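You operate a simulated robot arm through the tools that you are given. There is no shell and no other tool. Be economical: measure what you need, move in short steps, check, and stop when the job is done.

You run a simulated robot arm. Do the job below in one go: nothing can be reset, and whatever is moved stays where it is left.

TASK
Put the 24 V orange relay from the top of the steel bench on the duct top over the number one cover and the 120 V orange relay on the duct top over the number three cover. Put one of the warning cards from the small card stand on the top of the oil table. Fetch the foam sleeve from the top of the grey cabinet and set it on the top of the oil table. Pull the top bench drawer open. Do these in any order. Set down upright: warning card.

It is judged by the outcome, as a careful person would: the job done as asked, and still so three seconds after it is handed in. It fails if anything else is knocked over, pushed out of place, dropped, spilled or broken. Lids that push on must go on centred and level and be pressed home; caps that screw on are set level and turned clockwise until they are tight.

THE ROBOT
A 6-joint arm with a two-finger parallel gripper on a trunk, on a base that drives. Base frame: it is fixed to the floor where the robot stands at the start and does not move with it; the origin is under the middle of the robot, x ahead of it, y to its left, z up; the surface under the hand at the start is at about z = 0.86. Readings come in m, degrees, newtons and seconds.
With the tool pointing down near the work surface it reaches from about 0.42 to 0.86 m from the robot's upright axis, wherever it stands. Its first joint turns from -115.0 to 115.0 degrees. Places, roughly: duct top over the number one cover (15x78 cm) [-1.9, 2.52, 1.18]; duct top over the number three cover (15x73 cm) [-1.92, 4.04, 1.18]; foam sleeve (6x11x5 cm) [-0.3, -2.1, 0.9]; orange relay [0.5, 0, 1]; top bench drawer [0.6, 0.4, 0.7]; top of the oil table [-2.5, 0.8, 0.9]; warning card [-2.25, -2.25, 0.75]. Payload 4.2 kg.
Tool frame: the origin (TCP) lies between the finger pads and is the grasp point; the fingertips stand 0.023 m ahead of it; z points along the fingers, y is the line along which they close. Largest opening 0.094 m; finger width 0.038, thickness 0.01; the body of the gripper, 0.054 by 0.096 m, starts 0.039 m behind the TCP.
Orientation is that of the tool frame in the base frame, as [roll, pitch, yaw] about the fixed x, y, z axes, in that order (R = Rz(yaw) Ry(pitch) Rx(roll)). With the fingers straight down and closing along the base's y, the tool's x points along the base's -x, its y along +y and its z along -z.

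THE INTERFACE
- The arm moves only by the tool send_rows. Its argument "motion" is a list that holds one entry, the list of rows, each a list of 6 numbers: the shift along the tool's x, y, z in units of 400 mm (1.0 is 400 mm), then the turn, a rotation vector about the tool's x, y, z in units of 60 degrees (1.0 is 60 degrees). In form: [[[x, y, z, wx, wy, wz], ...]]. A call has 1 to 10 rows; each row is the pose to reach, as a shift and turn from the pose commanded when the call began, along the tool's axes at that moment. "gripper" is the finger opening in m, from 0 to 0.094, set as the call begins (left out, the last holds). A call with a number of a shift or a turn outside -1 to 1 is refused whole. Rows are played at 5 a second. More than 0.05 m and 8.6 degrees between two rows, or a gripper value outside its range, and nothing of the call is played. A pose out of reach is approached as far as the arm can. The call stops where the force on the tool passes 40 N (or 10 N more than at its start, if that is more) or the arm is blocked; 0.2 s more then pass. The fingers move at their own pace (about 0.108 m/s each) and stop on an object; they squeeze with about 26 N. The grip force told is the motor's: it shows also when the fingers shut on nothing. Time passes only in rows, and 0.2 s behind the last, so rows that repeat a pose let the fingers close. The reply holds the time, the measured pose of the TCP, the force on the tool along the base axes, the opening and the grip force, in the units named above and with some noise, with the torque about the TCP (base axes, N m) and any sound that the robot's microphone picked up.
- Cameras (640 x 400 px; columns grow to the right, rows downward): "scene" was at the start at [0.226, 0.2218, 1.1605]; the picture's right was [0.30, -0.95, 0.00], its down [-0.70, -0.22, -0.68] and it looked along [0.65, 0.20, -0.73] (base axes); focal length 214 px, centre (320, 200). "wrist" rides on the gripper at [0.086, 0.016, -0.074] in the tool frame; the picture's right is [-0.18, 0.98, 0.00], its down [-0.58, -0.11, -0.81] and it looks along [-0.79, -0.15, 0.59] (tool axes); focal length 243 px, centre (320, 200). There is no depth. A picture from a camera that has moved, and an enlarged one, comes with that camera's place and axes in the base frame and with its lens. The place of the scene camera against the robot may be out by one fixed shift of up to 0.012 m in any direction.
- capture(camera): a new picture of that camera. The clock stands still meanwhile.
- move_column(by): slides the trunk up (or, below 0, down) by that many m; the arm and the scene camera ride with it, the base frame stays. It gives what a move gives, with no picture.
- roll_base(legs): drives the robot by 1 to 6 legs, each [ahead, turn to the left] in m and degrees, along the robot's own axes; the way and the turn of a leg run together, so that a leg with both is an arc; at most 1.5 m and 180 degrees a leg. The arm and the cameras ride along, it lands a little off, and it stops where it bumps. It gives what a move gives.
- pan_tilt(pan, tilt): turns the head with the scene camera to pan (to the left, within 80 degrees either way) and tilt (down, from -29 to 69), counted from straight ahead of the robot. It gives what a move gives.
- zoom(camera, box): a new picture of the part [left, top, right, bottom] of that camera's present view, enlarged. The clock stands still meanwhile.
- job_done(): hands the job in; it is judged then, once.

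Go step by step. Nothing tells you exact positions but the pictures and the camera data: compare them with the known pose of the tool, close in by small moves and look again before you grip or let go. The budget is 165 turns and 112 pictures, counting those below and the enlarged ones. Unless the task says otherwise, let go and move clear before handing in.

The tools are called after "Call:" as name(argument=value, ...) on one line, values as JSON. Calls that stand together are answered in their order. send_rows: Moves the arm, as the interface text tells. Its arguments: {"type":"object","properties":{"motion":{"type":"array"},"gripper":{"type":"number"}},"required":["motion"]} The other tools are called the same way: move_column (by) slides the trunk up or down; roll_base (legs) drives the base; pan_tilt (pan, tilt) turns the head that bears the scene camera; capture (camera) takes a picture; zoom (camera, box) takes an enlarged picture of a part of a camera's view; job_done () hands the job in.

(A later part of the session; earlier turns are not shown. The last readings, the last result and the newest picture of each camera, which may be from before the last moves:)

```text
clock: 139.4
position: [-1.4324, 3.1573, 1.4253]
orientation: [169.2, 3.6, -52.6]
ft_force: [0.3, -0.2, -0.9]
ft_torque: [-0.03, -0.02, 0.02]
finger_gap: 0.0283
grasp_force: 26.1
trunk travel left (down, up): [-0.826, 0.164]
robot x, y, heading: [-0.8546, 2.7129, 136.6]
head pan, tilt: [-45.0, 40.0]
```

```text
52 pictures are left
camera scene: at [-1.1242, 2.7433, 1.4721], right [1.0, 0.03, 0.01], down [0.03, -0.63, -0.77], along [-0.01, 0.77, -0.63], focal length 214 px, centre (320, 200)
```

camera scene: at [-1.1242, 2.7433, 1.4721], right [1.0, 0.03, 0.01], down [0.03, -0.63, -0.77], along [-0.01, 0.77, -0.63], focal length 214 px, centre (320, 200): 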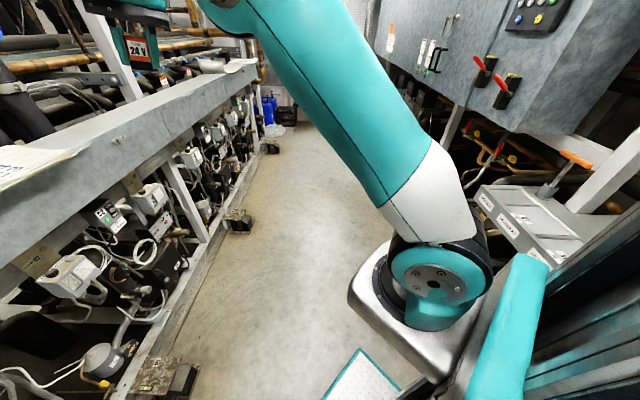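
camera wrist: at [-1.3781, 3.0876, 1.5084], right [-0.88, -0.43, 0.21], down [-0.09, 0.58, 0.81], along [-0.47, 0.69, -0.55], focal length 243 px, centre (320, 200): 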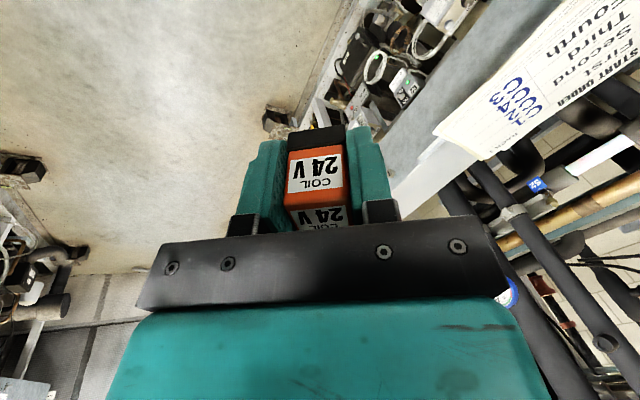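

The robot's mast seems to be against the right rack's rail. Try rolling ahead once more, watching both base and hand.

Call:
roll_base(legs=[[0.3, 0]])

Call:
capture(camera="scene")

```text
clock: 141.4
position: [-1.6467, 3.3655, 1.4229]
orientation: [169.4, 3.5, -52.6]
ft_force: [-0.1, -0.6, -0.9]
ft_torque: [-0.01, -0.02, 0.02]
finger_gap: 0.0281
grasp_force: 26.0
trunk travel left (down, up): [-0.826, 0.164]
robot x, y, heading: [-1.0784, 2.9236, 136.7]
head pan, tilt: [-45.0, 40.0]
```

```text
51 pictures are left
camera scene: at [-1.3228, 2.9699, 1.4718], right [1.0, 0.03, 0.0], down [0.02, -0.64, -0.77], along [-0.02, 0.77, -0.64], focal length 214 px, centre (320, 200)
```

scene: 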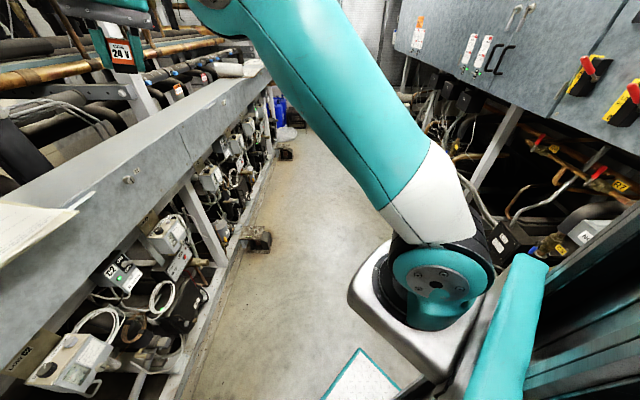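

Free again. Now restore the arm's pose (vertical tool, pulled in a bit).

Call:
send_rows(motion=[[[0.078, -0.002, 0.032, 0.045, 0.022, -0.042], [0.156, -0.004, 0.064, 0.09, 0.044, -0.084], [0.234, -0.006, 0.096, 0.135, 0.066, -0.125], [0.3125, -0.0075, 0.128, 0.18, 0.088, -0.167], [0.3125, -0.0075, 0.128, 0.18, 0.088, -0.167]]])

```text
clock: 142.6
position: [-1.5903, 3.2806, 1.3835]
orientation: [-177.4, -0.9, -42.1]
ft_force: [-0.3, -0.9, -0.4]
ft_torque: [0.01, -0.03, 0.0]
finger_gap: 0.028
grasp_force: 26.3
out of reach, approached as far as the arm can: row 3, 4, 5
trunk travel left (down, up): [-0.826, 0.164]
robot x, y, heading: [-1.0742, 2.9184, 136.8]
head pan, tilt: [-45.0, 40.0]
```

Now turn to face the duct squarely.

Call:
roll_base(legs=[[0, 43]])

Call:
pan_tilt(pan=25, tilt=25)

Call:
capture(camera="scene")

```text
clock: 145.0
position: [-1.699, 2.8302, 1.3838]
orientation: [-177.7, -1.0, 1.0]
ft_force: [0.2, 0.3, -1.2]
ft_torque: [-0.01, 0.03, 0.01]
finger_gap: 0.028
grasp_force: 26.2
trunk travel left (down, up): [-0.826, 0.164]
robot x, y, heading: [-1.074, 2.9225, 180.0]
head pan, tilt: [-45.0, 40.0]
```

```text
clock: 146.4
position: [-1.698, 2.8314, 1.3829]
orientation: [-177.6, -0.9, 1.0]
ft_force: [-0.5, 0.5, -0.1]
ft_torque: [0.02, 0.0, -0.01]
finger_gap: 0.0283
grasp_force: 25.8
trunk travel left (down, up): [-0.826, 0.164]
robot x, y, heading: [-1.0746, 2.9179, 180.1]
head pan, tilt: [25.0, 25.0]
```

```text
50 pictures are left
camera scene: at [-1.3117, 2.6893, 1.4951], right [-0.42, 0.91, 0.0], down [0.38, 0.18, -0.91], along [-0.82, -0.38, -0.42], focal length 214 px, centre (320, 200)
```

scene: 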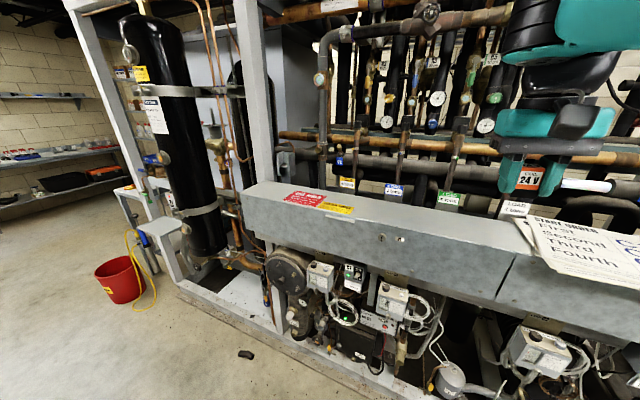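

Cover one spans the duct from its left end to the seam at y≈2.92. I'll shift the hand left to y≈2.55 and straighten it.

Call:
send_rows(motion=[[[0, 0.1, 0, -0.02, -0.007, 0], [0, 0.2, 0, -0.04, -0.015, 0], [0, 0.3, 0, -0.04, -0.015, 0], [0, 0.4, 0, -0.04, -0.015, 0], [0, 0.5, 0, -0.04, -0.015, 0], [0, 0.6, 0, -0.04, -0.015, 0], [0, 0.69, 0, -0.04, -0.015, 0], [0, 0.69, 0, -0.04, -0.015, 0]]])

Call:
zoom(camera="scene", box=[240, 170, 540, 330])

```text
clock: 148.2
position: [-1.6804, 2.5683, 1.3626]
orientation: [-179.9, -0.1, 1.0]
ft_force: [0.3, -0.2, -1.1]
ft_torque: [0.02, -0.01, 0.02]
finger_gap: 0.0282
grasp_force: 25.8
out of reach, approached as far as the arm can: row 7, 8
trunk travel left (down, up): [-0.826, 0.164]
robot x, y, heading: [-1.0755, 2.9191, 180.2]
head pan, tilt: [25.0, 25.0]
```

```text
2.13 times, centred on (390, 250) of scene
camera zoom: at [-1.3117, 2.6891, 1.4951], right [-0.42, 0.91, 0.0], down [0.38, 0.18, -0.91], along [-0.82, -0.38, -0.42], focal length 458 px, centre (171, 93)
```

zoom: 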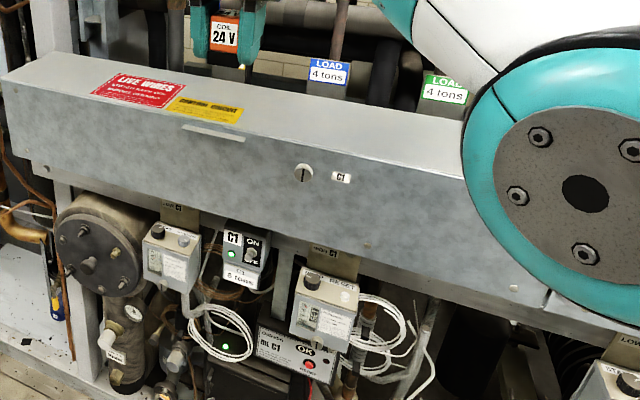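

Cover is labelled C1. Drive ahead 0.2 m so the relay comes over the duct top.

Call:
roll_base(legs=[[0.2, 0]])

Call:
capture(camera="wrist")

Call:
capture(camera="scene")

```text
clock: 149.8
position: [-1.8807, 2.5698, 1.3616]
orientation: [179.9, 0.0, 0.8]
ft_force: [0.4, 0.3, -0.7]
ft_torque: [0.01, 0.0, 0.0]
finger_gap: 0.0282
grasp_force: 26.5
trunk travel left (down, up): [-0.826, 0.164]
robot x, y, heading: [-1.2745, 2.9183, 179.8]
head pan, tilt: [25.0, 25.0]
```

```text
48 pictures are left
camera wrist: at [-1.7949, 2.5557, 1.4363], right [-0.17, -0.99, 0.0], down [-0.58, 0.1, 0.81], along [-0.8, 0.14, -0.59], focal length 243 px, centre (320, 200)
```

wrist: 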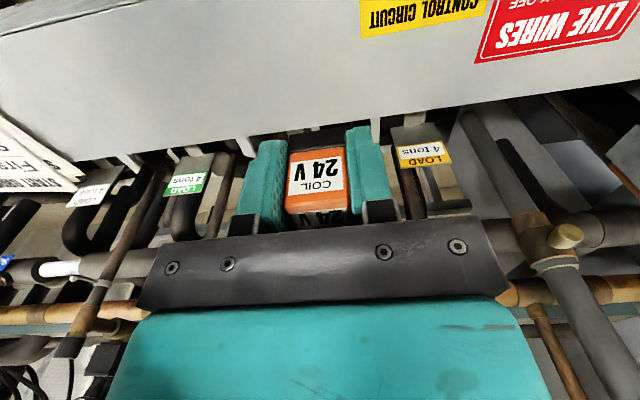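

```text
47 pictures are left
camera scene: at [-1.512, 2.69, 1.4952], right [-0.42, 0.91, 0.0], down [0.38, 0.18, -0.91], along [-0.82, -0.38, -0.42], focal length 214 px, centre (320, 200)
```

scene: 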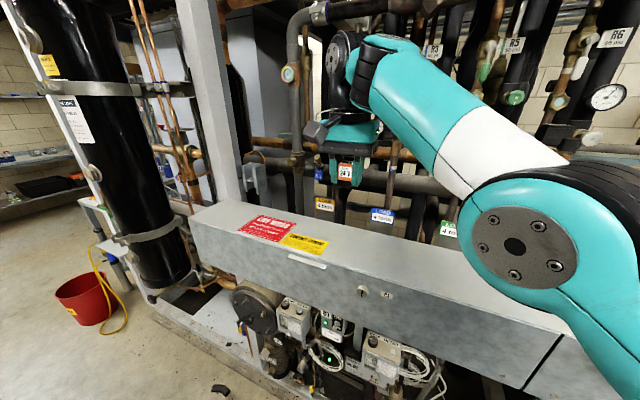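

The duct top spans x -1.835 to -1.99; I'm nearly over its middle. Lower toward it.

Call:
send_rows(motion=[[[-0.03, 0, 0.07, 0, 0, 0], [-0.06, 0, 0.14, 0, 0, 0], [-0.06, 0, 0.21, 0, 0, 0], [-0.06, 0, 0.28, 0, 0, 0], [-0.06, 0, 0.34, 0, 0, 0], [-0.06, 0, 0.34, 0, 0, 0]]])

Call:
capture(camera="wrist")

```text
clock: 151.2
position: [-1.9061, 2.5694, 1.2266]
orientation: [-180.0, 0.0, 0.9]
ft_force: [-0.1, 0.7, -1.7]
ft_torque: [-0.03, 0.02, 0.01]
finger_gap: 0.0277
grasp_force: 26.0
trunk travel left (down, up): [-0.826, 0.164]
robot x, y, heading: [-1.2741, 2.9208, 179.7]
head pan, tilt: [25.0, 25.0]
```

```text
46 pictures are left
camera wrist: at [-1.8191, 2.5553, 1.3002], right [-0.17, -0.99, 0.0], down [-0.58, 0.1, 0.81], along [-0.8, 0.14, -0.59], focal length 243 px, centre (320, 200)
```

wrist: 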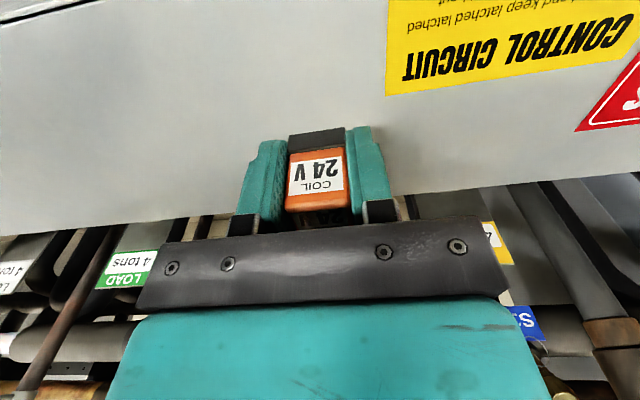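

Call:
send_rows(motion=[[[0, 0, 0.015, 0, 0, 0], [0, 0, 0.025, 0, 0, 0], [0, 0, 0.033, 0, 0, 0], [0, 0, 0.041, 0, 0, 0], [0, 0, 0.048, 0, 0, 0], [0, 0, 0.054, 0, 0, 0]]])

```text
clock: 152.6
position: [-1.9045, 2.5691, 1.207]
orientation: [179.8, 0.2, 0.9]
ft_force: [-2.4, 0.9, 19.4]
ft_torque: [0.12, 0.0, 0.07]
finger_gap: 0.0286
grasp_force: 26.1
trunk travel left (down, up): [-0.826, 0.164]
robot x, y, heading: [-1.2747, 2.9186, 179.7]
head pan, tilt: [25.0, 25.0]
```

Contact with about 19 N on the duct. Release and rise.

Call:
send_rows(motion=[[[0, 0, -0.004, 0, 0, 0], [0, 0, -0.004, 0, 0, 0], [0, 0, -0.004, 0, 0, 0]]], gripper=0.06)

Call:
send_rows(motion=[[[0, 0, -0.06, 0, 0, 0], [0, 0, -0.14, 0, 0, 0], [0, 0, -0.24, 0, 0, 0], [0, 0, -0.34, 0, 0, 0]]])

Call:
capture(camera="wrist")

```text
clock: 153.4
position: [-1.9033, 2.5709, 1.2067]
orientation: [-179.9, 0.1, 1.1]
ft_force: [13.3, -4.4, 18.0]
ft_torque: [-0.73, -0.58, 0.49]
finger_gap: 0.0622
grasp_force: 2.6
trunk travel left (down, up): [-0.826, 0.164]
robot x, y, heading: [-1.2772, 2.9241, 179.8]
head pan, tilt: [25.0, 25.0]
```

```text
clock: 154.4
position: [-1.9005, 2.5752, 1.3413]
orientation: [-180.0, 0.0, 1.0]
ft_force: [0.6, 0.1, 0.8]
ft_torque: [-0.03, 0.07, 0.0]
finger_gap: 0.0603
grasp_force: 0.1
out of reach, approached as far as the arm can: row 4
trunk travel left (down, up): [-0.826, 0.164]
robot x, y, heading: [-1.2727, 2.9231, 180.1]
head pan, tilt: [25.0, 25.0]
```

```text
45 pictures are left
camera wrist: at [-1.8141, 2.56, 1.4144], right [-0.17, -0.99, 0.0], down [-0.58, 0.1, 0.81], along [-0.8, 0.14, -0.59], focal length 243 px, centre (320, 200)
```

wrist: 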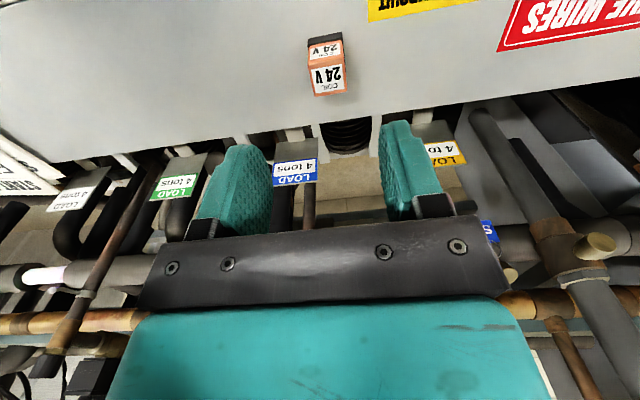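

The 24 V relay stands upright on the duct over C1. Now back out and drive to the bench for the 120 V relay.

Call:
roll_base(legs=[[-0.22, 0], [0, 90], [1.5, 0], [1.5, 0], [0.36, 0], [0, 90]])

```text
clock: 179.7
position: [-0.411, -0.089, 1.3394]
orientation: [180.0, 0.0, -178.7]
ft_force: [0.0, 0.5, 0.4]
ft_torque: [-0.01, -0.01, -0.02]
finger_gap: 0.0601
grasp_force: 0.1
trunk travel left (down, up): [-0.826, 0.164]
robot x, y, heading: [-1.0362, -0.4427, 0.5]
head pan, tilt: [25.0, 25.0]
```

Bring the hand to the centre line and drive up to the bench.

Call:
send_rows(motion=[[[0, -0.11, 0, 0, 0, 0], [0, -0.22, 0, 0, 0, 0], [0, -0.33, 0, 0, 0, 0], [0, -0.44, 0, 0, 0, 0], [0, -0.55, 0, 0, 0, 0], [0, -0.66, 0, 0, 0, 0], [0, -0.77, 0, 0, 0, 0], [0, -0.85, 0, 0, 0, 0]]])

Call:
roll_base(legs=[[1.0, -0.5]])

Call:
pan_tilt(pan=0, tilt=40)

Call:
capture(camera="scene")

```text
clock: 181.5
position: [-0.4047, -0.428, 1.3407]
orientation: [-180.0, 0.1, -178.5]
ft_force: [0.4, 0.6, -0.3]
ft_torque: [0.0, -0.01, -0.01]
finger_gap: 0.0602
grasp_force: 0.0
out of reach, approached as far as the arm can: row 1, 2, 3
trunk travel left (down, up): [-0.826, 0.164]
robot x, y, heading: [-1.0378, -0.4414, 0.3]
head pan, tilt: [25.0, 25.0]
```

```text
clock: 186.6
position: [0.5815, -0.4326, 1.339]
orientation: [-179.9, 0.1, -179.0]
ft_force: [0.1, 0.3, -0.2]
ft_torque: [0.02, 0.01, -0.04]
finger_gap: 0.0602
grasp_force: 0.1
trunk travel left (down, up): [-0.826, 0.164]
robot x, y, heading: [-0.0493, -0.4405, -0.2]
head pan, tilt: [25.0, 25.0]
```

```text
clock: 187.5
position: [0.5826, -0.4313, 1.3392]
orientation: [-180.0, 0.0, -178.9]
ft_force: [-0.9, 0.1, 0.1]
ft_torque: [-0.01, 0.02, 0.01]
finger_gap: 0.06
grasp_force: 0.0
trunk travel left (down, up): [-0.826, 0.164]
robot x, y, heading: [-0.0513, -0.4417, -0.3]
head pan, tilt: [0.0, 40.0]
```

```text
44 pictures are left
camera scene: at [0.1848, -0.2412, 1.4719], right [0.0, -1.0, 0.0], down [-0.64, 0.0, -0.77], along [0.77, 0.0, -0.64], focal length 214 px, centre (320, 200)
```

scene: 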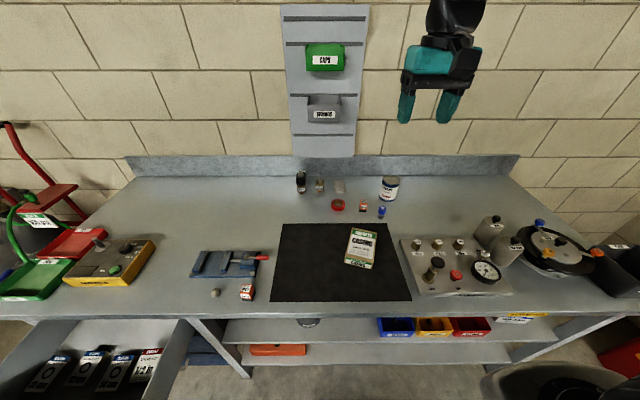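

The 120 V relay is at about [0.84, -0.42], between the tape roll and a blue-capped valve. Drive a bit closer, lower the trunk and reach out above it.

Call:
roll_base(legs=[[0.07, 0]])

Call:
move_column(by=-0.3)

Call:
send_rows(motion=[[[-0.08, 0.006, 0, 0, 0, 0], [-0.17, 0.012, 0.02, 0, 0, 0], [-0.26, 0.018, 0.04, 0, 0, 0], [-0.34, 0.024, 0.06, 0, 0, 0], [-0.42, 0.03, 0.08, 0, 0, -0.02], [-0.42, 0.03, 0.08, 0, 0, -0.02]]])

Call:
capture(camera="wrist")

```text
clock: 188.5
position: [0.6528, -0.4327, 1.3401]
orientation: [-180.0, 0.1, -179.0]
ft_force: [-0.8, -0.3, 0.3]
ft_torque: [0.02, 0.02, 0.02]
finger_gap: 0.0601
grasp_force: 0.1
trunk travel left (down, up): [-0.826, 0.164]
robot x, y, heading: [0.0163, -0.4408, 0.0]
head pan, tilt: [0.0, 40.0]
```

```text
clock: 191.5
position: [0.6527, -0.4329, 1.0403]
orientation: [-180.0, 0.0, -179.0]
ft_force: [-0.1, -0.7, 0.2]
ft_torque: [0.03, 0.02, -0.05]
finger_gap: 0.0596
grasp_force: 0.0
trunk travel left (down, up): [-0.526, 0.464]
robot x, y, heading: [0.0202, -0.4366, -0.2]
head pan, tilt: [0.0, 40.0]
```

```text
clock: 192.9
position: [0.82, -0.4193, 1.0087]
orientation: [180.0, 0.0, -177.8]
ft_force: [0.2, 0.1, -0.4]
ft_torque: [0.01, 0.01, 0.0]
finger_gap: 0.0603
grasp_force: 0.0
trunk travel left (down, up): [-0.526, 0.464]
robot x, y, heading: [0.0195, -0.4379, -0.1]
head pan, tilt: [0.0, 40.0]
```

```text
43 pictures are left
camera wrist: at [0.7331, -0.4043, 1.0815], right [0.15, 0.99, 0.0], down [0.58, -0.09, 0.81], along [0.8, -0.12, -0.59], focal length 243 px, centre (320, 200)
```

wrist: 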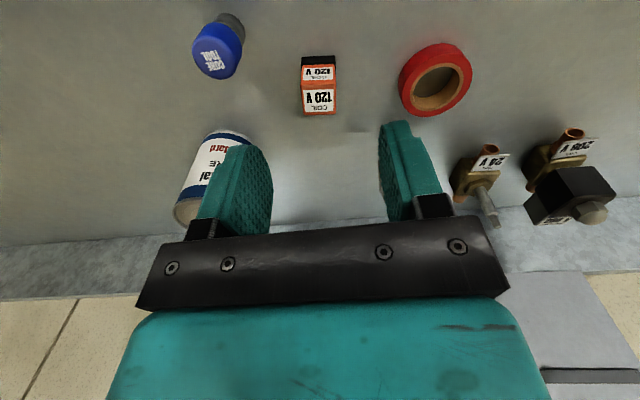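

The relay is nearly aligned, centre about [0.842, -0.419]. Go over it and lower part-way.

Call:
send_rows(motion=[[[-0.055, 0.0, 0.03, 0, 0, 0.06], [-0.055, 0, 0.11, 0, 0, 0.07], [-0.055, 0, 0.19, 0, 0, 0.07], [-0.055, 0, 0.19, 0, 0, 0.07]]])

Call:
capture(camera="wrist")

```text
clock: 193.9
position: [0.8417, -0.4162, 0.9324]
orientation: [180.0, 0.1, 178.1]
ft_force: [1.0, 0.6, -0.3]
ft_torque: [0.0, -0.03, 0.0]
finger_gap: 0.0598
grasp_force: 0.0
trunk travel left (down, up): [-0.526, 0.464]
robot x, y, heading: [0.0188, -0.4385, -0.2]
head pan, tilt: [0.0, 40.0]
```

```text
42 pictures are left
camera wrist: at [0.7559, -0.3966, 1.0055], right [0.22, 0.98, 0.0], down [0.58, -0.13, 0.81], along [0.79, -0.18, -0.59], focal length 243 px, centre (320, 200)
```

wrist: 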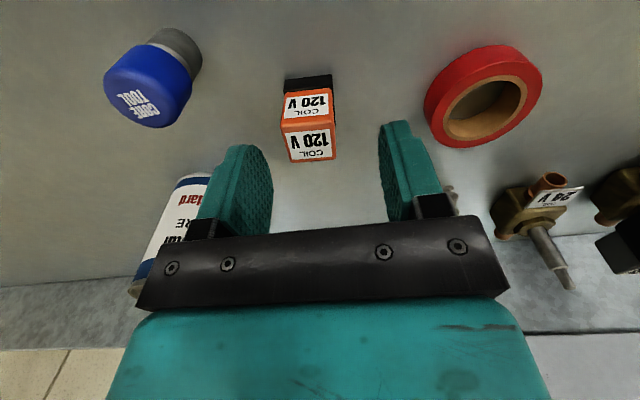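

Call:
send_rows(motion=[[[0, -0.01, 0.05, 0, 0, 0], [0, -0.01, 0.116, 0, 0, 0], [0, -0.01, 0.116, 0, 0, 0]]])

Call:
send_rows(motion=[[[0, 0, 0, 0, 0, 0], [0, 0, 0, 0, 0, 0], [0, 0, 0, 0, 0, 0], [0, 0, 0, 0, 0, 0], [0, 0, -0.012, 0, 0, 0], [0, 0, -0.024, 0, 0, 0], [0, 0, -0.04, 0, 0, 0], [0, 0, -0.07, 0, 0, 0], [0, 0, -0.1, 0, 0, 0]]], gripper=0.0)

Call:
send_rows(motion=[[[0, 0, -0.04, 0, 0, 0], [0, 0, -0.08, 0, 0, 0], [0, 0, -0.12, 0, 0, 0], [0, 0, -0.16, 0, 0, 0], [0, 0, -0.2, 0, 0, 0], [0, 0, -0.24, 0, 0, 0]]])

Call:
capture(camera="wrist")

```text
clock: 194.7
position: [0.8417, -0.4197, 0.886]
orientation: [180.0, 0.0, 178.1]
ft_force: [-0.2, 0.0, 0.1]
ft_torque: [0.0, 0.01, 0.0]
finger_gap: 0.06
grasp_force: 0.0
trunk travel left (down, up): [-0.526, 0.464]
robot x, y, heading: [0.0194, -0.442, -0.3]
head pan, tilt: [0.0, 40.0]
```

```text
clock: 196.7
position: [0.8423, -0.4207, 0.9257]
orientation: [-179.9, 0.0, 177.9]
ft_force: [0.1, 0.1, -1.2]
ft_torque: [-0.01, 0.01, -0.01]
finger_gap: 0.0283
grasp_force: 26.2
trunk travel left (down, up): [-0.526, 0.464]
robot x, y, heading: [0.0202, -0.4396, -0.0]
head pan, tilt: [0.0, 40.0]
```

```text
clock: 198.1
position: [0.8421, -0.4204, 1.0231]
orientation: [180.0, 0.0, 178.1]
ft_force: [-0.1, 0.3, -1.2]
ft_torque: [0.01, -0.01, 0.03]
finger_gap: 0.0281
grasp_force: 26.2
trunk travel left (down, up): [-0.526, 0.464]
robot x, y, heading: [0.0229, -0.4391, -0.2]
head pan, tilt: [0.0, 40.0]
```

```text
41 pictures are left
camera wrist: at [0.7556, -0.401, 1.0961], right [0.22, 0.98, 0.0], down [0.58, -0.13, 0.81], along [0.79, -0.18, -0.59], focal length 243 px, centre (320, 200)
```

wrist: 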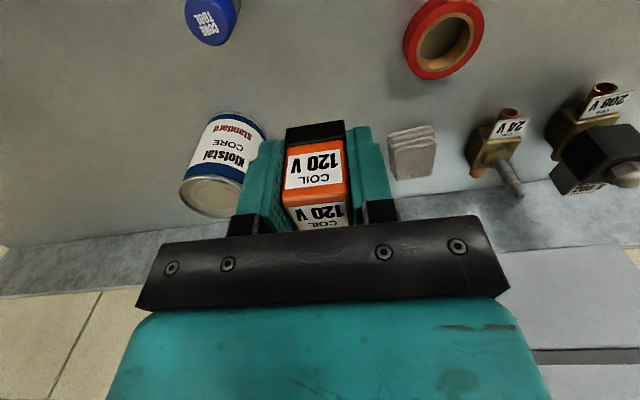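

The 120 V relay is held. Retract, raise the trunk, then drive down the aisle to cover three.

Call:
send_rows(motion=[[[0.08, 0, 0, 0, 0, 0], [0.16, 0, 0, 0, 0, 0], [0.24, 0, 0, 0, 0, 0], [0.32, 0, 0, 0, 0, 0], [0.4, 0.03, 0, 0, 0, 0], [0.48, 0.06, 0, 0, 0, 0]]])

Call:
move_column(by=0.3)

Call:
roll_base(legs=[[-1.08, 0], [0, 90], [1.5, 0], [1.5, 0], [1.5, 0], [0, 90]])

Call:
pan_tilt(pan=25, tilt=25)

Call:
capture(camera="scene")

```text
clock: 199.5
position: [0.6511, -0.3895, 1.0212]
orientation: [-180.0, 0.1, 178.0]
ft_force: [-0.1, -0.4, -0.3]
ft_torque: [0.05, 0.04, 0.01]
finger_gap: 0.0281
grasp_force: 25.8
trunk travel left (down, up): [-0.526, 0.464]
robot x, y, heading: [0.0196, -0.4364, -0.1]
head pan, tilt: [0.0, 40.0]
```

```text
clock: 202.5
position: [0.651, -0.3902, 1.3216]
orientation: [-180.0, 0.0, 178.0]
ft_force: [0.6, -0.1, -1.0]
ft_torque: [0.0, 0.04, -0.01]
finger_gap: 0.028
grasp_force: 26.0
trunk travel left (down, up): [-0.826, 0.164]
robot x, y, heading: [0.0175, -0.4358, -0.1]
head pan, tilt: [0.0, 40.0]
```

```text
clock: 236.8
position: [-1.6761, 4.0196, 1.3218]
orientation: [179.9, 0.0, -1.5]
ft_force: [0.8, 0.0, -0.6]
ft_torque: [-0.02, -0.01, 0.0]
finger_gap: 0.0281
grasp_force: 25.8
trunk travel left (down, up): [-0.826, 0.164]
robot x, y, heading: [-1.0444, 4.0733, -179.7]
head pan, tilt: [0.0, 40.0]
```

```text
clock: 237.7
position: [-1.6755, 4.0185, 1.3215]
orientation: [-179.9, 0.0, -1.4]
ft_force: [0.5, -0.8, 0.0]
ft_torque: [0.02, -0.01, 0.0]
finger_gap: 0.0281
grasp_force: 26.3
trunk travel left (down, up): [-0.826, 0.164]
robot x, y, heading: [-1.0432, 4.0754, -179.5]
head pan, tilt: [25.0, 25.0]
```

```text
40 pictures are left
camera scene: at [-1.2808, 3.8412, 1.4951], right [-0.43, 0.9, 0.0], down [0.38, 0.18, -0.91], along [-0.82, -0.39, -0.42], focal length 214 px, centre (320, 200)
```

scene: 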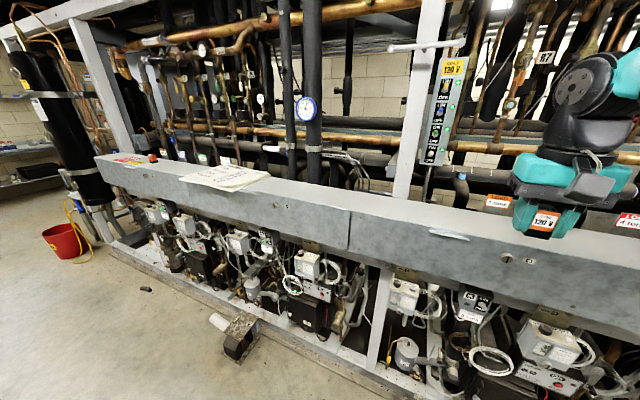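

Hand is aligned with the third cover; check its label and drive ahead.

Call:
zoom(camera="scene", box=[480, 230, 580, 292])

Call:
roll_base(legs=[[0.22, 0]])

Call:
capture(camera="wrist")

```text
6.40 times, centred on (530, 261) of scene
camera zoom: at [-1.2808, 3.8412, 1.4951], right [-0.43, 0.9, 0.0], down [0.38, 0.18, -0.91], along [-0.82, -0.39, -0.42], focal length 1373 px, centre (-1024, -190)
```

zoom: 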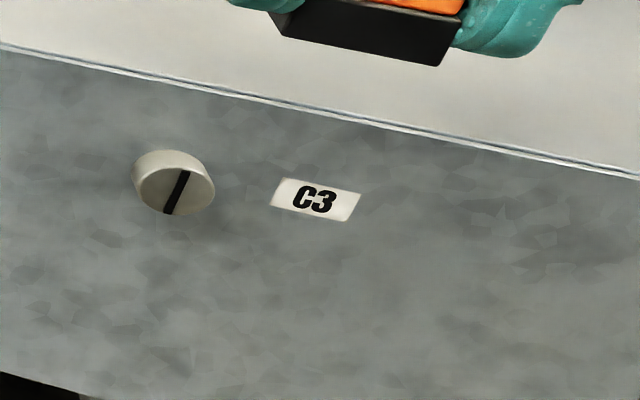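

```text
clock: 239.4
position: [-1.896, 4.0172, 1.3205]
orientation: [180.0, 0.1, -1.5]
ft_force: [0.6, -0.5, 0.0]
ft_torque: [-0.02, 0.0, -0.01]
finger_gap: 0.0282
grasp_force: 26.5
trunk travel left (down, up): [-0.826, 0.164]
robot x, y, heading: [-1.2668, 4.0723, -179.6]
head pan, tilt: [25.0, 25.0]
```

```text
38 pictures are left
camera wrist: at [-1.8093, 3.9989, 1.3952], right [-0.21, -0.98, 0.0], down [-0.58, 0.12, 0.81], along [-0.79, 0.17, -0.59], focal length 243 px, centre (320, 200)
```

wrist: 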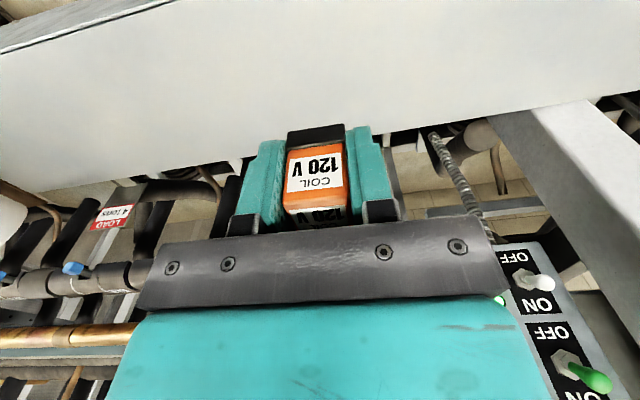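

Over C3 with a clear surface. Lower.

Call:
send_rows(motion=[[[-0.02, -0.06, 0, 0, 0, 0], [-0.03, -0.1, 0.05, 0, 0, 0], [-0.03, -0.1, 0.13, 0, 0, 0], [-0.03, -0.1, 0.2, 0, 0, 0], [-0.03, -0.1, 0.25, 0, 0, 0], [-0.03, -0.1, 0.262, 0, 0, 0], [-0.03, -0.1, 0.272, 0, 0, 0], [-0.03, -0.1, 0.28, 0, 0, 0], [-0.03, -0.1, 0.285, 0, 0, 0]]])

```text
clock: 241.4
position: [-1.9057, 4.0572, 1.2091]
orientation: [179.8, 0.3, -1.5]
ft_force: [1.2, 1.4, 18.5]
ft_torque: [0.04, -0.02, -0.05]
finger_gap: 0.0282
grasp_force: 25.9
trunk travel left (down, up): [-0.826, 0.164]
robot x, y, heading: [-1.2631, 4.0734, -179.7]
head pan, tilt: [25.0, 25.0]
```

Contact. Release and rise.

Call:
send_rows(motion=[[[0, 0, -0.006, 0, 0, 0], [0, 0, -0.006, 0, 0, 0], [0, 0, -0.006, 0, 0, 0]]], gripper=0.055)

Call:
send_rows(motion=[[[0, 0, -0.06, 0, 0, 0], [0, 0, -0.14, 0, 0, 0], [0, 0, -0.24, 0, 0, 0], [0, 0, -0.3, 0, 0, 0]]])

Call:
capture(camera="wrist")

```text
clock: 242.2
position: [-1.9058, 4.0566, 1.2089]
orientation: [-180.0, -0.1, -1.6]
ft_force: [-0.4, -0.7, -0.1]
ft_torque: [0.0, 0.02, 0.04]
finger_gap: 0.0553
grasp_force: 0.0
trunk travel left (down, up): [-0.826, 0.164]
robot x, y, heading: [-1.2622, 4.0741, -179.5]
head pan, tilt: [25.0, 25.0]
```

```text
clock: 243.2
position: [-1.9062, 4.0574, 1.3301]
orientation: [-180.0, 0.0, -1.5]
ft_force: [-0.2, 1.1, -0.2]
ft_torque: [0.0, 0.0, 0.01]
finger_gap: 0.0551
grasp_force: 0.1
trunk travel left (down, up): [-0.826, 0.164]
robot x, y, heading: [-1.2657, 4.0722, -179.6]
head pan, tilt: [25.0, 25.0]
```

```text
37 pictures are left
camera wrist: at [-1.8204, 4.0389, 1.4036], right [-0.21, -0.98, 0.0], down [-0.58, 0.12, 0.81], along [-0.79, 0.17, -0.59], focal length 243 px, centre (320, 200)
```

wrist: 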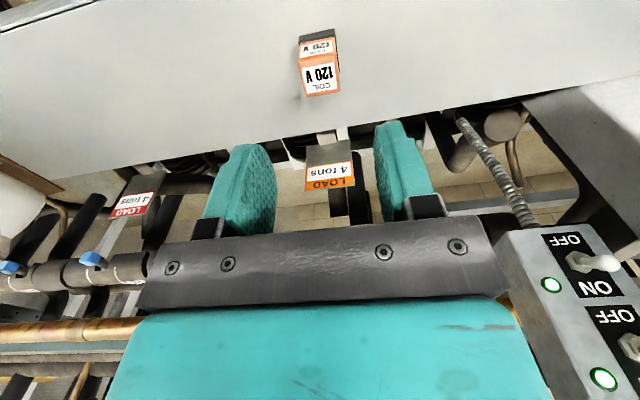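

Both relays are placed. Now drive toward the grey cabinet for the foam sleeve.

Call:
roll_base(legs=[[-0.22, 0], [0, 90], [1.5, 0], [1.5, 0], [1.5, 0], [0.3, 0]])

Call:
move_column(by=-0.25)

Call:
pan_tilt(pan=15, tilt=20)

Call:
capture(camera="scene")

Call:
pan_tilt(pan=-45, tilt=20)

Call:
capture(camera="scene")

```text
clock: 271.5
position: [-1.0698, -1.3863, 1.3292]
orientation: [180.0, 0.0, 88.1]
ft_force: [0.5, 0.2, 0.1]
ft_torque: [0.02, -0.03, 0.01]
finger_gap: 0.0548
grasp_force: 0.1
trunk travel left (down, up): [-0.826, 0.164]
robot x, y, heading: [-1.0796, -0.7442, -89.7]
head pan, tilt: [25.0, 25.0]
```

```text
clock: 274.1
position: [-1.0683, -1.3873, 1.0797]
orientation: [180.0, 0.0, 88.1]
ft_force: [0.4, 0.9, 0.2]
ft_torque: [-0.03, -0.02, 0.01]
finger_gap: 0.0548
grasp_force: 0.2
trunk travel left (down, up): [-0.576, 0.414]
robot x, y, heading: [-1.0793, -0.7457, -90.1]
head pan, tilt: [25.0, 25.0]
```

```text
clock: 274.8
position: [-1.068, -1.3866, 1.0796]
orientation: [179.9, 0.0, 88.1]
ft_force: [-0.5, -0.1, 0.1]
ft_torque: [0.01, 0.04, 0.02]
finger_gap: 0.055
grasp_force: 0.1
trunk travel left (down, up): [-0.576, 0.414]
robot x, y, heading: [-1.078, -0.7415, -90.0]
head pan, tilt: [15.0, 20.0]
```

```text
36 pictures are left
camera scene: at [-0.8616, -0.9834, 1.2532], right [-0.97, -0.26, 0.0], down [-0.09, 0.33, -0.94], along [0.24, -0.91, -0.34], focal length 214 px, centre (320, 200)
```

scene: 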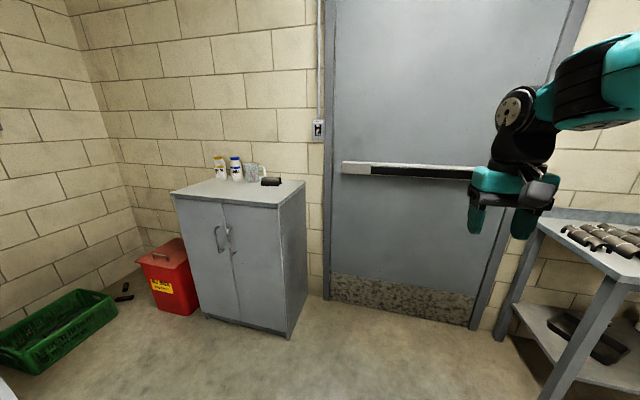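

```text
clock: 276.1
position: [-1.0684, -1.3876, 1.0787]
orientation: [180.0, 0.0, 88.1]
ft_force: [0.0, 0.5, 0.0]
ft_torque: [0.01, -0.03, -0.04]
finger_gap: 0.0552
grasp_force: 0.0
trunk travel left (down, up): [-0.576, 0.414]
robot x, y, heading: [-1.0781, -0.7463, -89.7]
head pan, tilt: [-45.0, 20.0]
```

```text
35 pictures are left
camera scene: at [-0.9515, -0.9594, 1.2532], right [-0.71, 0.71, 0.0], down [0.24, 0.24, -0.94], along [-0.66, -0.67, -0.34], focal length 214 px, centre (320, 200)
```

scene: 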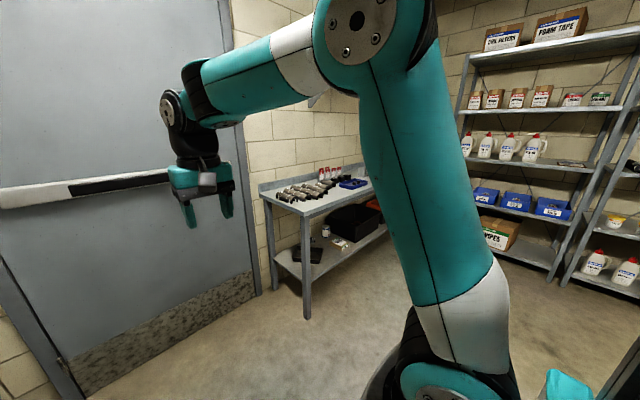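

The foam sleeve lies on the cabinet at roughly [-0.22, -2.18]. Raise the trunk a bit and drive to stand in front of the cabinet.

Call:
move_column(by=0.2)

Call:
roll_base(legs=[[0, 50], [1.1, 0], [0, -50]])

Call:
pan_tilt(pan=-5, tilt=45)

Call:
capture(camera="scene")

Call:
capture(camera="wrist")

```text
clock: 278.3
position: [-1.0685, -1.3874, 1.2796]
orientation: [180.0, 0.0, 88.1]
ft_force: [-0.1, -0.1, 0.0]
ft_torque: [0.0, -0.02, 0.03]
finger_gap: 0.0551
grasp_force: 0.1
trunk travel left (down, up): [-0.776, 0.214]
robot x, y, heading: [-1.079, -0.7452, -89.8]
head pan, tilt: [-45.0, 20.0]
```

```text
clock: 285.7
position: [0.1841, -1.833, 1.2793]
orientation: [-179.9, 0.1, 135.1]
ft_force: [0.4, -0.4, 0.1]
ft_torque: [-0.02, -0.01, -0.04]
finger_gap: 0.0549
grasp_force: 0.0
trunk travel left (down, up): [-0.776, 0.214]
robot x, y, heading: [-0.266, -1.3747, -49.3]
head pan, tilt: [-45.0, 20.0]
stopped in leg 2: the robot was blocked; the commanded pose is now the measured one
```

```text
clock: 286.8
position: [0.1833, -1.8324, 1.2795]
orientation: [180.0, 0.1, 135.1]
ft_force: [-0.1, 0.2, -0.1]
ft_torque: [-0.03, 0.0, 0.0]
finger_gap: 0.0551
grasp_force: 0.1
trunk travel left (down, up): [-0.776, 0.214]
robot x, y, heading: [-0.2699, -1.3707, -49.2]
head pan, tilt: [-5.0, 45.0]
```

```text
34 pictures are left
camera scene: at [0.0251, -1.4264, 1.4146], right [-0.81, -0.58, 0.0], down [-0.41, 0.57, -0.71], along [0.41, -0.57, -0.71], focal length 214 px, centre (320, 200)
```

scene: 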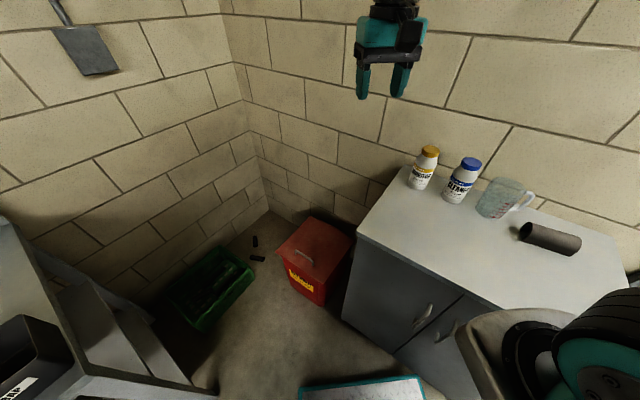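

```text
33 pictures are left
camera wrist: at [0.134, -1.76, 1.3534], right [0.82, 0.57, 0.0], down [0.33, -0.49, 0.81], along [0.46, -0.67, -0.59], focal length 243 px, centre (320, 200)
```

wrist: 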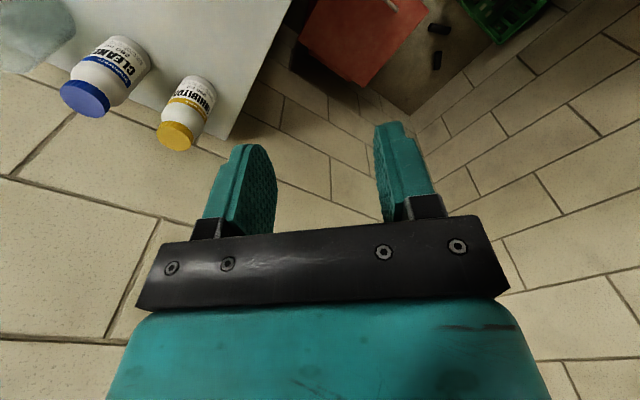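

The robot's front corner touched the cabinet base lightly; bottles still stand. I'll back up, turn square to the cabinet, and approach.

Call:
roll_base(legs=[[-0.2, 0], [0, -41], [0.2, 0]])

Call:
capture(camera="wrist")

```text
clock: 291.5
position: [-0.3568, -2.0673, 1.2802]
orientation: [-179.9, 0.2, 94.1]
ft_force: [0.6, -0.2, 0.0]
ft_torque: [0.02, -0.03, -0.04]
finger_gap: 0.055
grasp_force: 0.0
trunk travel left (down, up): [-0.776, 0.214]
robot x, y, heading: [-0.3987, -1.4283, -90.1]
head pan, tilt: [-5.0, 45.0]
```

```text
32 pictures are left
camera wrist: at [-0.3474, -1.9792, 1.3534], right [0.99, -0.11, 0.0], down [-0.07, -0.59, 0.81], along [-0.09, -0.8, -0.59], focal length 243 px, centre (320, 200)
```

wrist: 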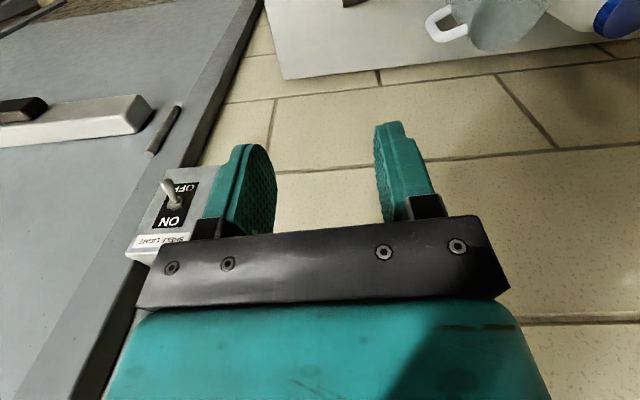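

The sleeve lies at about [-0.30, -2.10], its long axis roughly along x. I'll turn the hand ~99° so the fingers close across its width.

Call:
send_rows(motion=[[[0, 0, 0, 0, 0, -0.125], [0, 0, 0, 0, 0, -0.25], [0, 0, 0, 0, 0, -0.375], [0, 0, 0, 0, 0, -0.5], [0, 0, 0, 0, 0, -0.625], [0, 0, 0, 0, 0, -0.75], [0, 0, 0, 0, 0, -0.875], [0, 0, 0, 0, 0, -1.0]]], gripper=0.09)

Call:
send_rows(motion=[[[0, 0, 0, 0, 0, -0.125], [0, 0, 0, 0, 0, -0.25], [0, 0, 0, 0, 0, -0.375], [0, 0, 0, 0, 0, -0.5], [0, 0, 0, 0, 0, -0.65]]])

Call:
capture(camera="wrist")

```text
clock: 293.3
position: [-0.3563, -2.0672, 1.28]
orientation: [-179.9, 0.1, 154.3]
ft_force: [0.0, 0.5, 0.4]
ft_torque: [-0.03, -0.04, -0.02]
finger_gap: 0.09
grasp_force: 0.1
trunk travel left (down, up): [-0.776, 0.214]
robot x, y, heading: [-0.3998, -1.4302, -90.2]
head pan, tilt: [-5.0, 45.0]
```

```text
refused: row 5 steps farther than a row can; nothing moved
```

```text
31 pictures are left
camera wrist: at [-0.428, -2.0146, 1.3531], right [0.59, 0.81, 0.0], down [0.48, -0.35, 0.81], along [0.65, -0.48, -0.59], focal length 243 px, centre (320, 200)
```

wrist: 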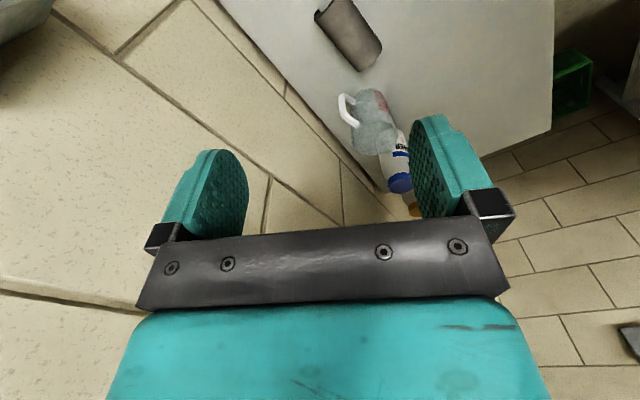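

The sleeve's centre is about [-0.27, -2.07], axis ~7° off x. Finish the turn and move above it.

Call:
send_rows(motion=[[[-0.04, 0.016, 0.06, 0, 0, -0.11], [-0.08, 0.032, 0.12, 0, 0, -0.22], [-0.12, 0.049, 0.18, 0, 0, -0.33], [-0.16, 0.066, 0.24, 0, 0, -0.44], [-0.2, 0.082, 0.3, 0, 0, -0.55], [-0.2, 0.082, 0.3, 0, 0, -0.55]]])

Call:
capture(camera="wrist")

```text
clock: 294.7
position: [-0.2706, -2.0726, 1.159]
orientation: [-179.9, 0.0, -172.9]
ft_force: [-0.2, 0.9, 0.3]
ft_torque: [0.0, 0.01, -0.01]
finger_gap: 0.0902
grasp_force: 0.0
trunk travel left (down, up): [-0.776, 0.214]
robot x, y, heading: [-0.3973, -1.4296, -89.9]
head pan, tilt: [-5.0, 45.0]
```

```text
30 pictures are left
camera wrist: at [-0.3585, -2.067, 1.2335], right [0.06, 1.0, 0.0], down [0.59, -0.03, 0.81], along [0.81, -0.05, -0.59], focal length 243 px, centre (320, 200)
```

wrist: 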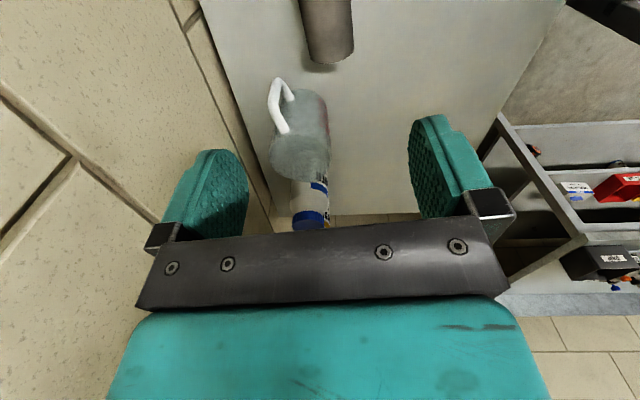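

Nearly above it. Descend part-way and look.

Call:
send_rows(motion=[[[0, 0.015, 0.11, 0, 0, 0], [0, 0.015, 0.22, 0, 0, 0], [0, 0.015, 0.33, 0, 0, 0], [0, 0.015, 0.43, 0, 0, 0], [0, 0.015, 0.43, 0, 0, 0]]])

Call:
capture(camera="wrist")

```text
clock: 295.9
position: [-0.2709, -2.0664, 0.9868]
orientation: [-179.9, 0.0, -173.0]
ft_force: [-0.7, 0.6, 0.1]
ft_torque: [-0.03, 0.02, 0.0]
finger_gap: 0.0901
grasp_force: 0.1
trunk travel left (down, up): [-0.776, 0.214]
robot x, y, heading: [-0.4017, -1.4243, -90.4]
head pan, tilt: [-5.0, 45.0]
```

```text
29 pictures are left
camera wrist: at [-0.3583, -2.0605, 1.0616], right [0.06, 1.0, 0.0], down [0.59, -0.03, 0.81], along [0.81, -0.05, -0.59], focal length 243 px, centre (320, 200)
```

wrist: 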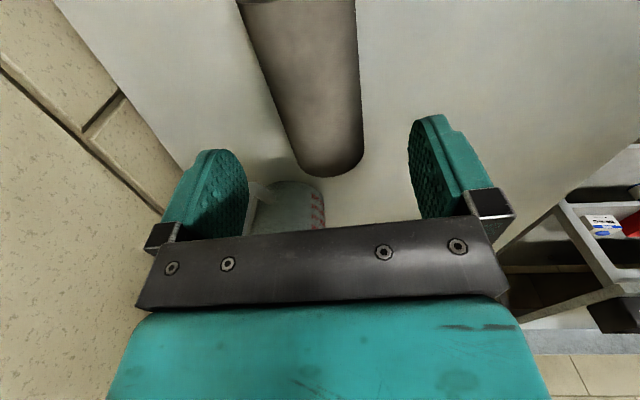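

Call:
send_rows(motion=[[[0, -0.003, 0.07, 0, 0, 0], [0, -0.003, 0.13, 0, 0, 0], [0, -0.003, 0.17, 0, 0, 0], [0, -0.003, 0.192, 0, 0, 0], [0, -0.003, 0.192, 0, 0, 0]]])

Call:
send_rows(motion=[[[0, 0, 0, 0, 0, 0], [0, 0, 0, 0, 0, 0], [0, 0, 0, 0, 0, 0], [0, 0, -0.02, 0, 0, 0], [0, 0, -0.05, 0, 0, 0], [0, 0, -0.09, 0, 0, 0], [0, 0, -0.14, 0, 0, 0], [0, 0, -0.2, 0, 0, 0]]], gripper=0.0)

Call:
capture(camera="wrist")

```text
clock: 296.8
position: [-0.2696, -2.0701, 0.9239]
orientation: [-179.8, 0.1, -172.9]
ft_force: [-3.9, 4.1, 23.8]
ft_torque: [1.32, 0.63, 0.19]
finger_gap: 0.0921
grasp_force: 2.2
trunk travel left (down, up): [-0.776, 0.214]
robot x, y, heading: [-0.3967, -1.4219, -90.0]
head pan, tilt: [-5.0, 45.0]
stopped in row 4: the force on the tool passed its limit at 55 N (the readings are from after the stop); the commanded pose is now the measured one
```

```text
clock: 297.2
position: [-0.271, -2.0667, 0.9237]
orientation: [-180.0, 0.1, -172.9]
ft_force: [-2.2, 7.7, 18.3]
ft_torque: [0.21, 0.12, 0.14]
finger_gap: 0.0529
grasp_force: 25.7
trunk travel left (down, up): [-0.776, 0.214]
robot x, y, heading: [-0.3944, -1.4254, -90.3]
head pan, tilt: [-5.0, 45.0]
stopped in row 1: the force on the tool passed its limit at 43 N (the readings are from after the stop); the commanded pose is now the measured one
```

```text
28 pictures are left
camera wrist: at [-0.3582, -2.0617, 0.9968], right [0.06, 1.0, 0.0], down [0.59, -0.04, 0.81], along [0.81, -0.05, -0.59], focal length 243 px, centre (320, 200)
```

wrist: 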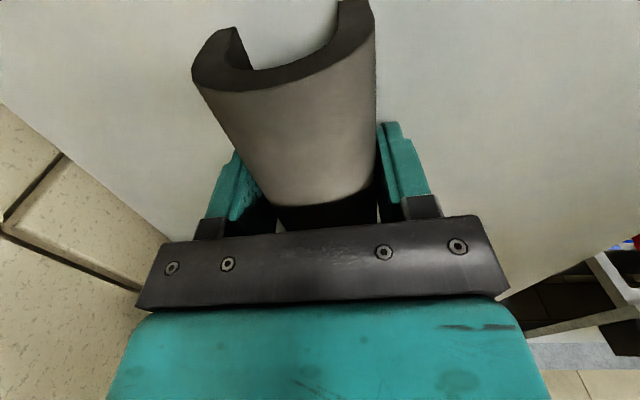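

The cabinet top is at z≈0.90; the fingers now hold the slit foam tube (53 mm). Lift gently.

Call:
send_rows(motion=[[[0, 0, -0.01, 0, 0, 0], [0, 0, -0.02, 0, 0, 0], [0, 0, -0.04, 0, 0, 0], [0, 0, -0.07, 0, 0, 0], [0, 0, -0.11, 0, 0, 0], [0, 0, -0.15, 0, 0, 0], [0, 0, -0.2, 0, 0, 0], [0, 0, -0.25, 0, 0, 0]]])

Call:
capture(camera="wrist")

```text
clock: 299.0
position: [-0.2711, -2.0685, 1.0222]
orientation: [-180.0, 0.2, -172.8]
ft_force: [0.8, -0.8, 0.3]
ft_torque: [0.01, 0.01, -0.02]
finger_gap: 0.0527
grasp_force: 25.7
trunk travel left (down, up): [-0.776, 0.214]
robot x, y, heading: [-0.4009, -1.4243, -90.3]
head pan, tilt: [-5.0, 45.0]
```

```text
27 pictures are left
camera wrist: at [-0.359, -2.0633, 1.0954], right [0.06, 1.0, 0.0], down [0.59, -0.04, 0.81], along [0.81, -0.05, -0.59], focal length 243 px, centre (320, 200)
```

wrist: 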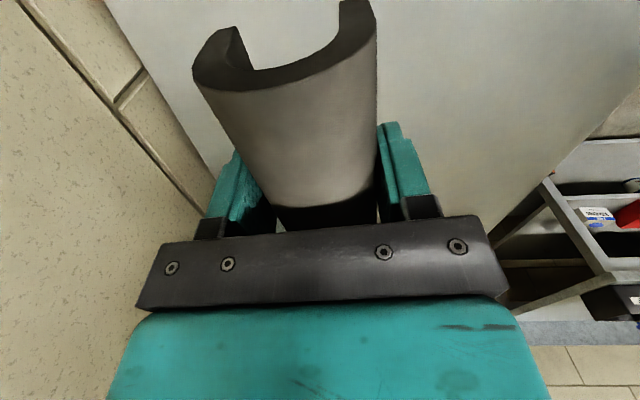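

Sleeve held. Raise a bit and drive to the near side of the oil table.

Call:
move_column(by=0.12)

Call:
roll_base(legs=[[-0.3, 0], [0, -90], [1.5, 0], [0.45, 0], [0, -90], [0.75, 0]])

Call:
pan_tilt(pan=0, tilt=35)

Call:
capture(camera="scene")

```text
clock: 300.5
position: [-0.2705, -2.0688, 1.1417]
orientation: [180.0, 0.1, -172.7]
ft_force: [0.8, -0.6, -0.2]
ft_torque: [-0.04, 0.03, 0.0]
finger_gap: 0.0527
grasp_force: 26.2
trunk travel left (down, up): [-0.896, 0.094]
robot x, y, heading: [-0.3967, -1.423, -90.3]
head pan, tilt: [-5.0, 45.0]
```

```text
clock: 323.2
position: [-2.4885, 0.2675, 1.1413]
orientation: [179.9, 0.1, 7.6]
ft_force: [-0.5, 0.4, -0.4]
ft_torque: [-0.03, 0.01, 0.02]
finger_gap: 0.0524
grasp_force: 25.8
trunk travel left (down, up): [-0.896, 0.094]
robot x, y, heading: [-2.3541, -0.3718, 90.4]
head pan, tilt: [-5.0, 45.0]
```

```text
clock: 323.9
position: [-2.4893, 0.2669, 1.1419]
orientation: [180.0, 0.0, 7.5]
ft_force: [0.7, 0.5, -0.6]
ft_torque: [-0.01, 0.02, -0.02]
finger_gap: 0.0526
grasp_force: 26.3
trunk travel left (down, up): [-0.896, 0.094]
robot x, y, heading: [-2.3574, -0.376, 90.2]
head pan, tilt: [0.0, 35.0]
```

```text
26 pictures are left
camera scene: at [-2.5548, -0.1327, 1.5493], right [1.0, 0.0, 0.0], down [0.0, -0.57, -0.82], along [0.0, 0.82, -0.57], focal length 214 px, centre (320, 200)
```

scene: 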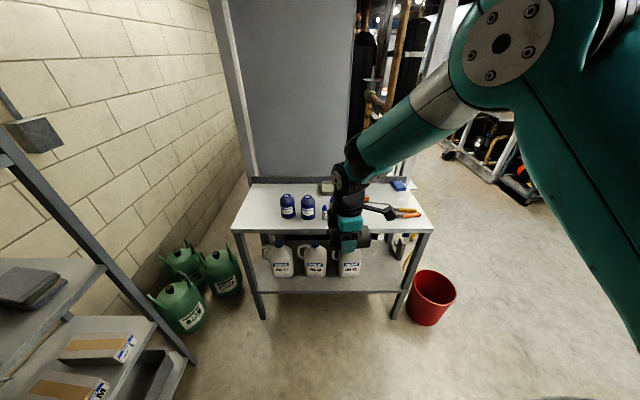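

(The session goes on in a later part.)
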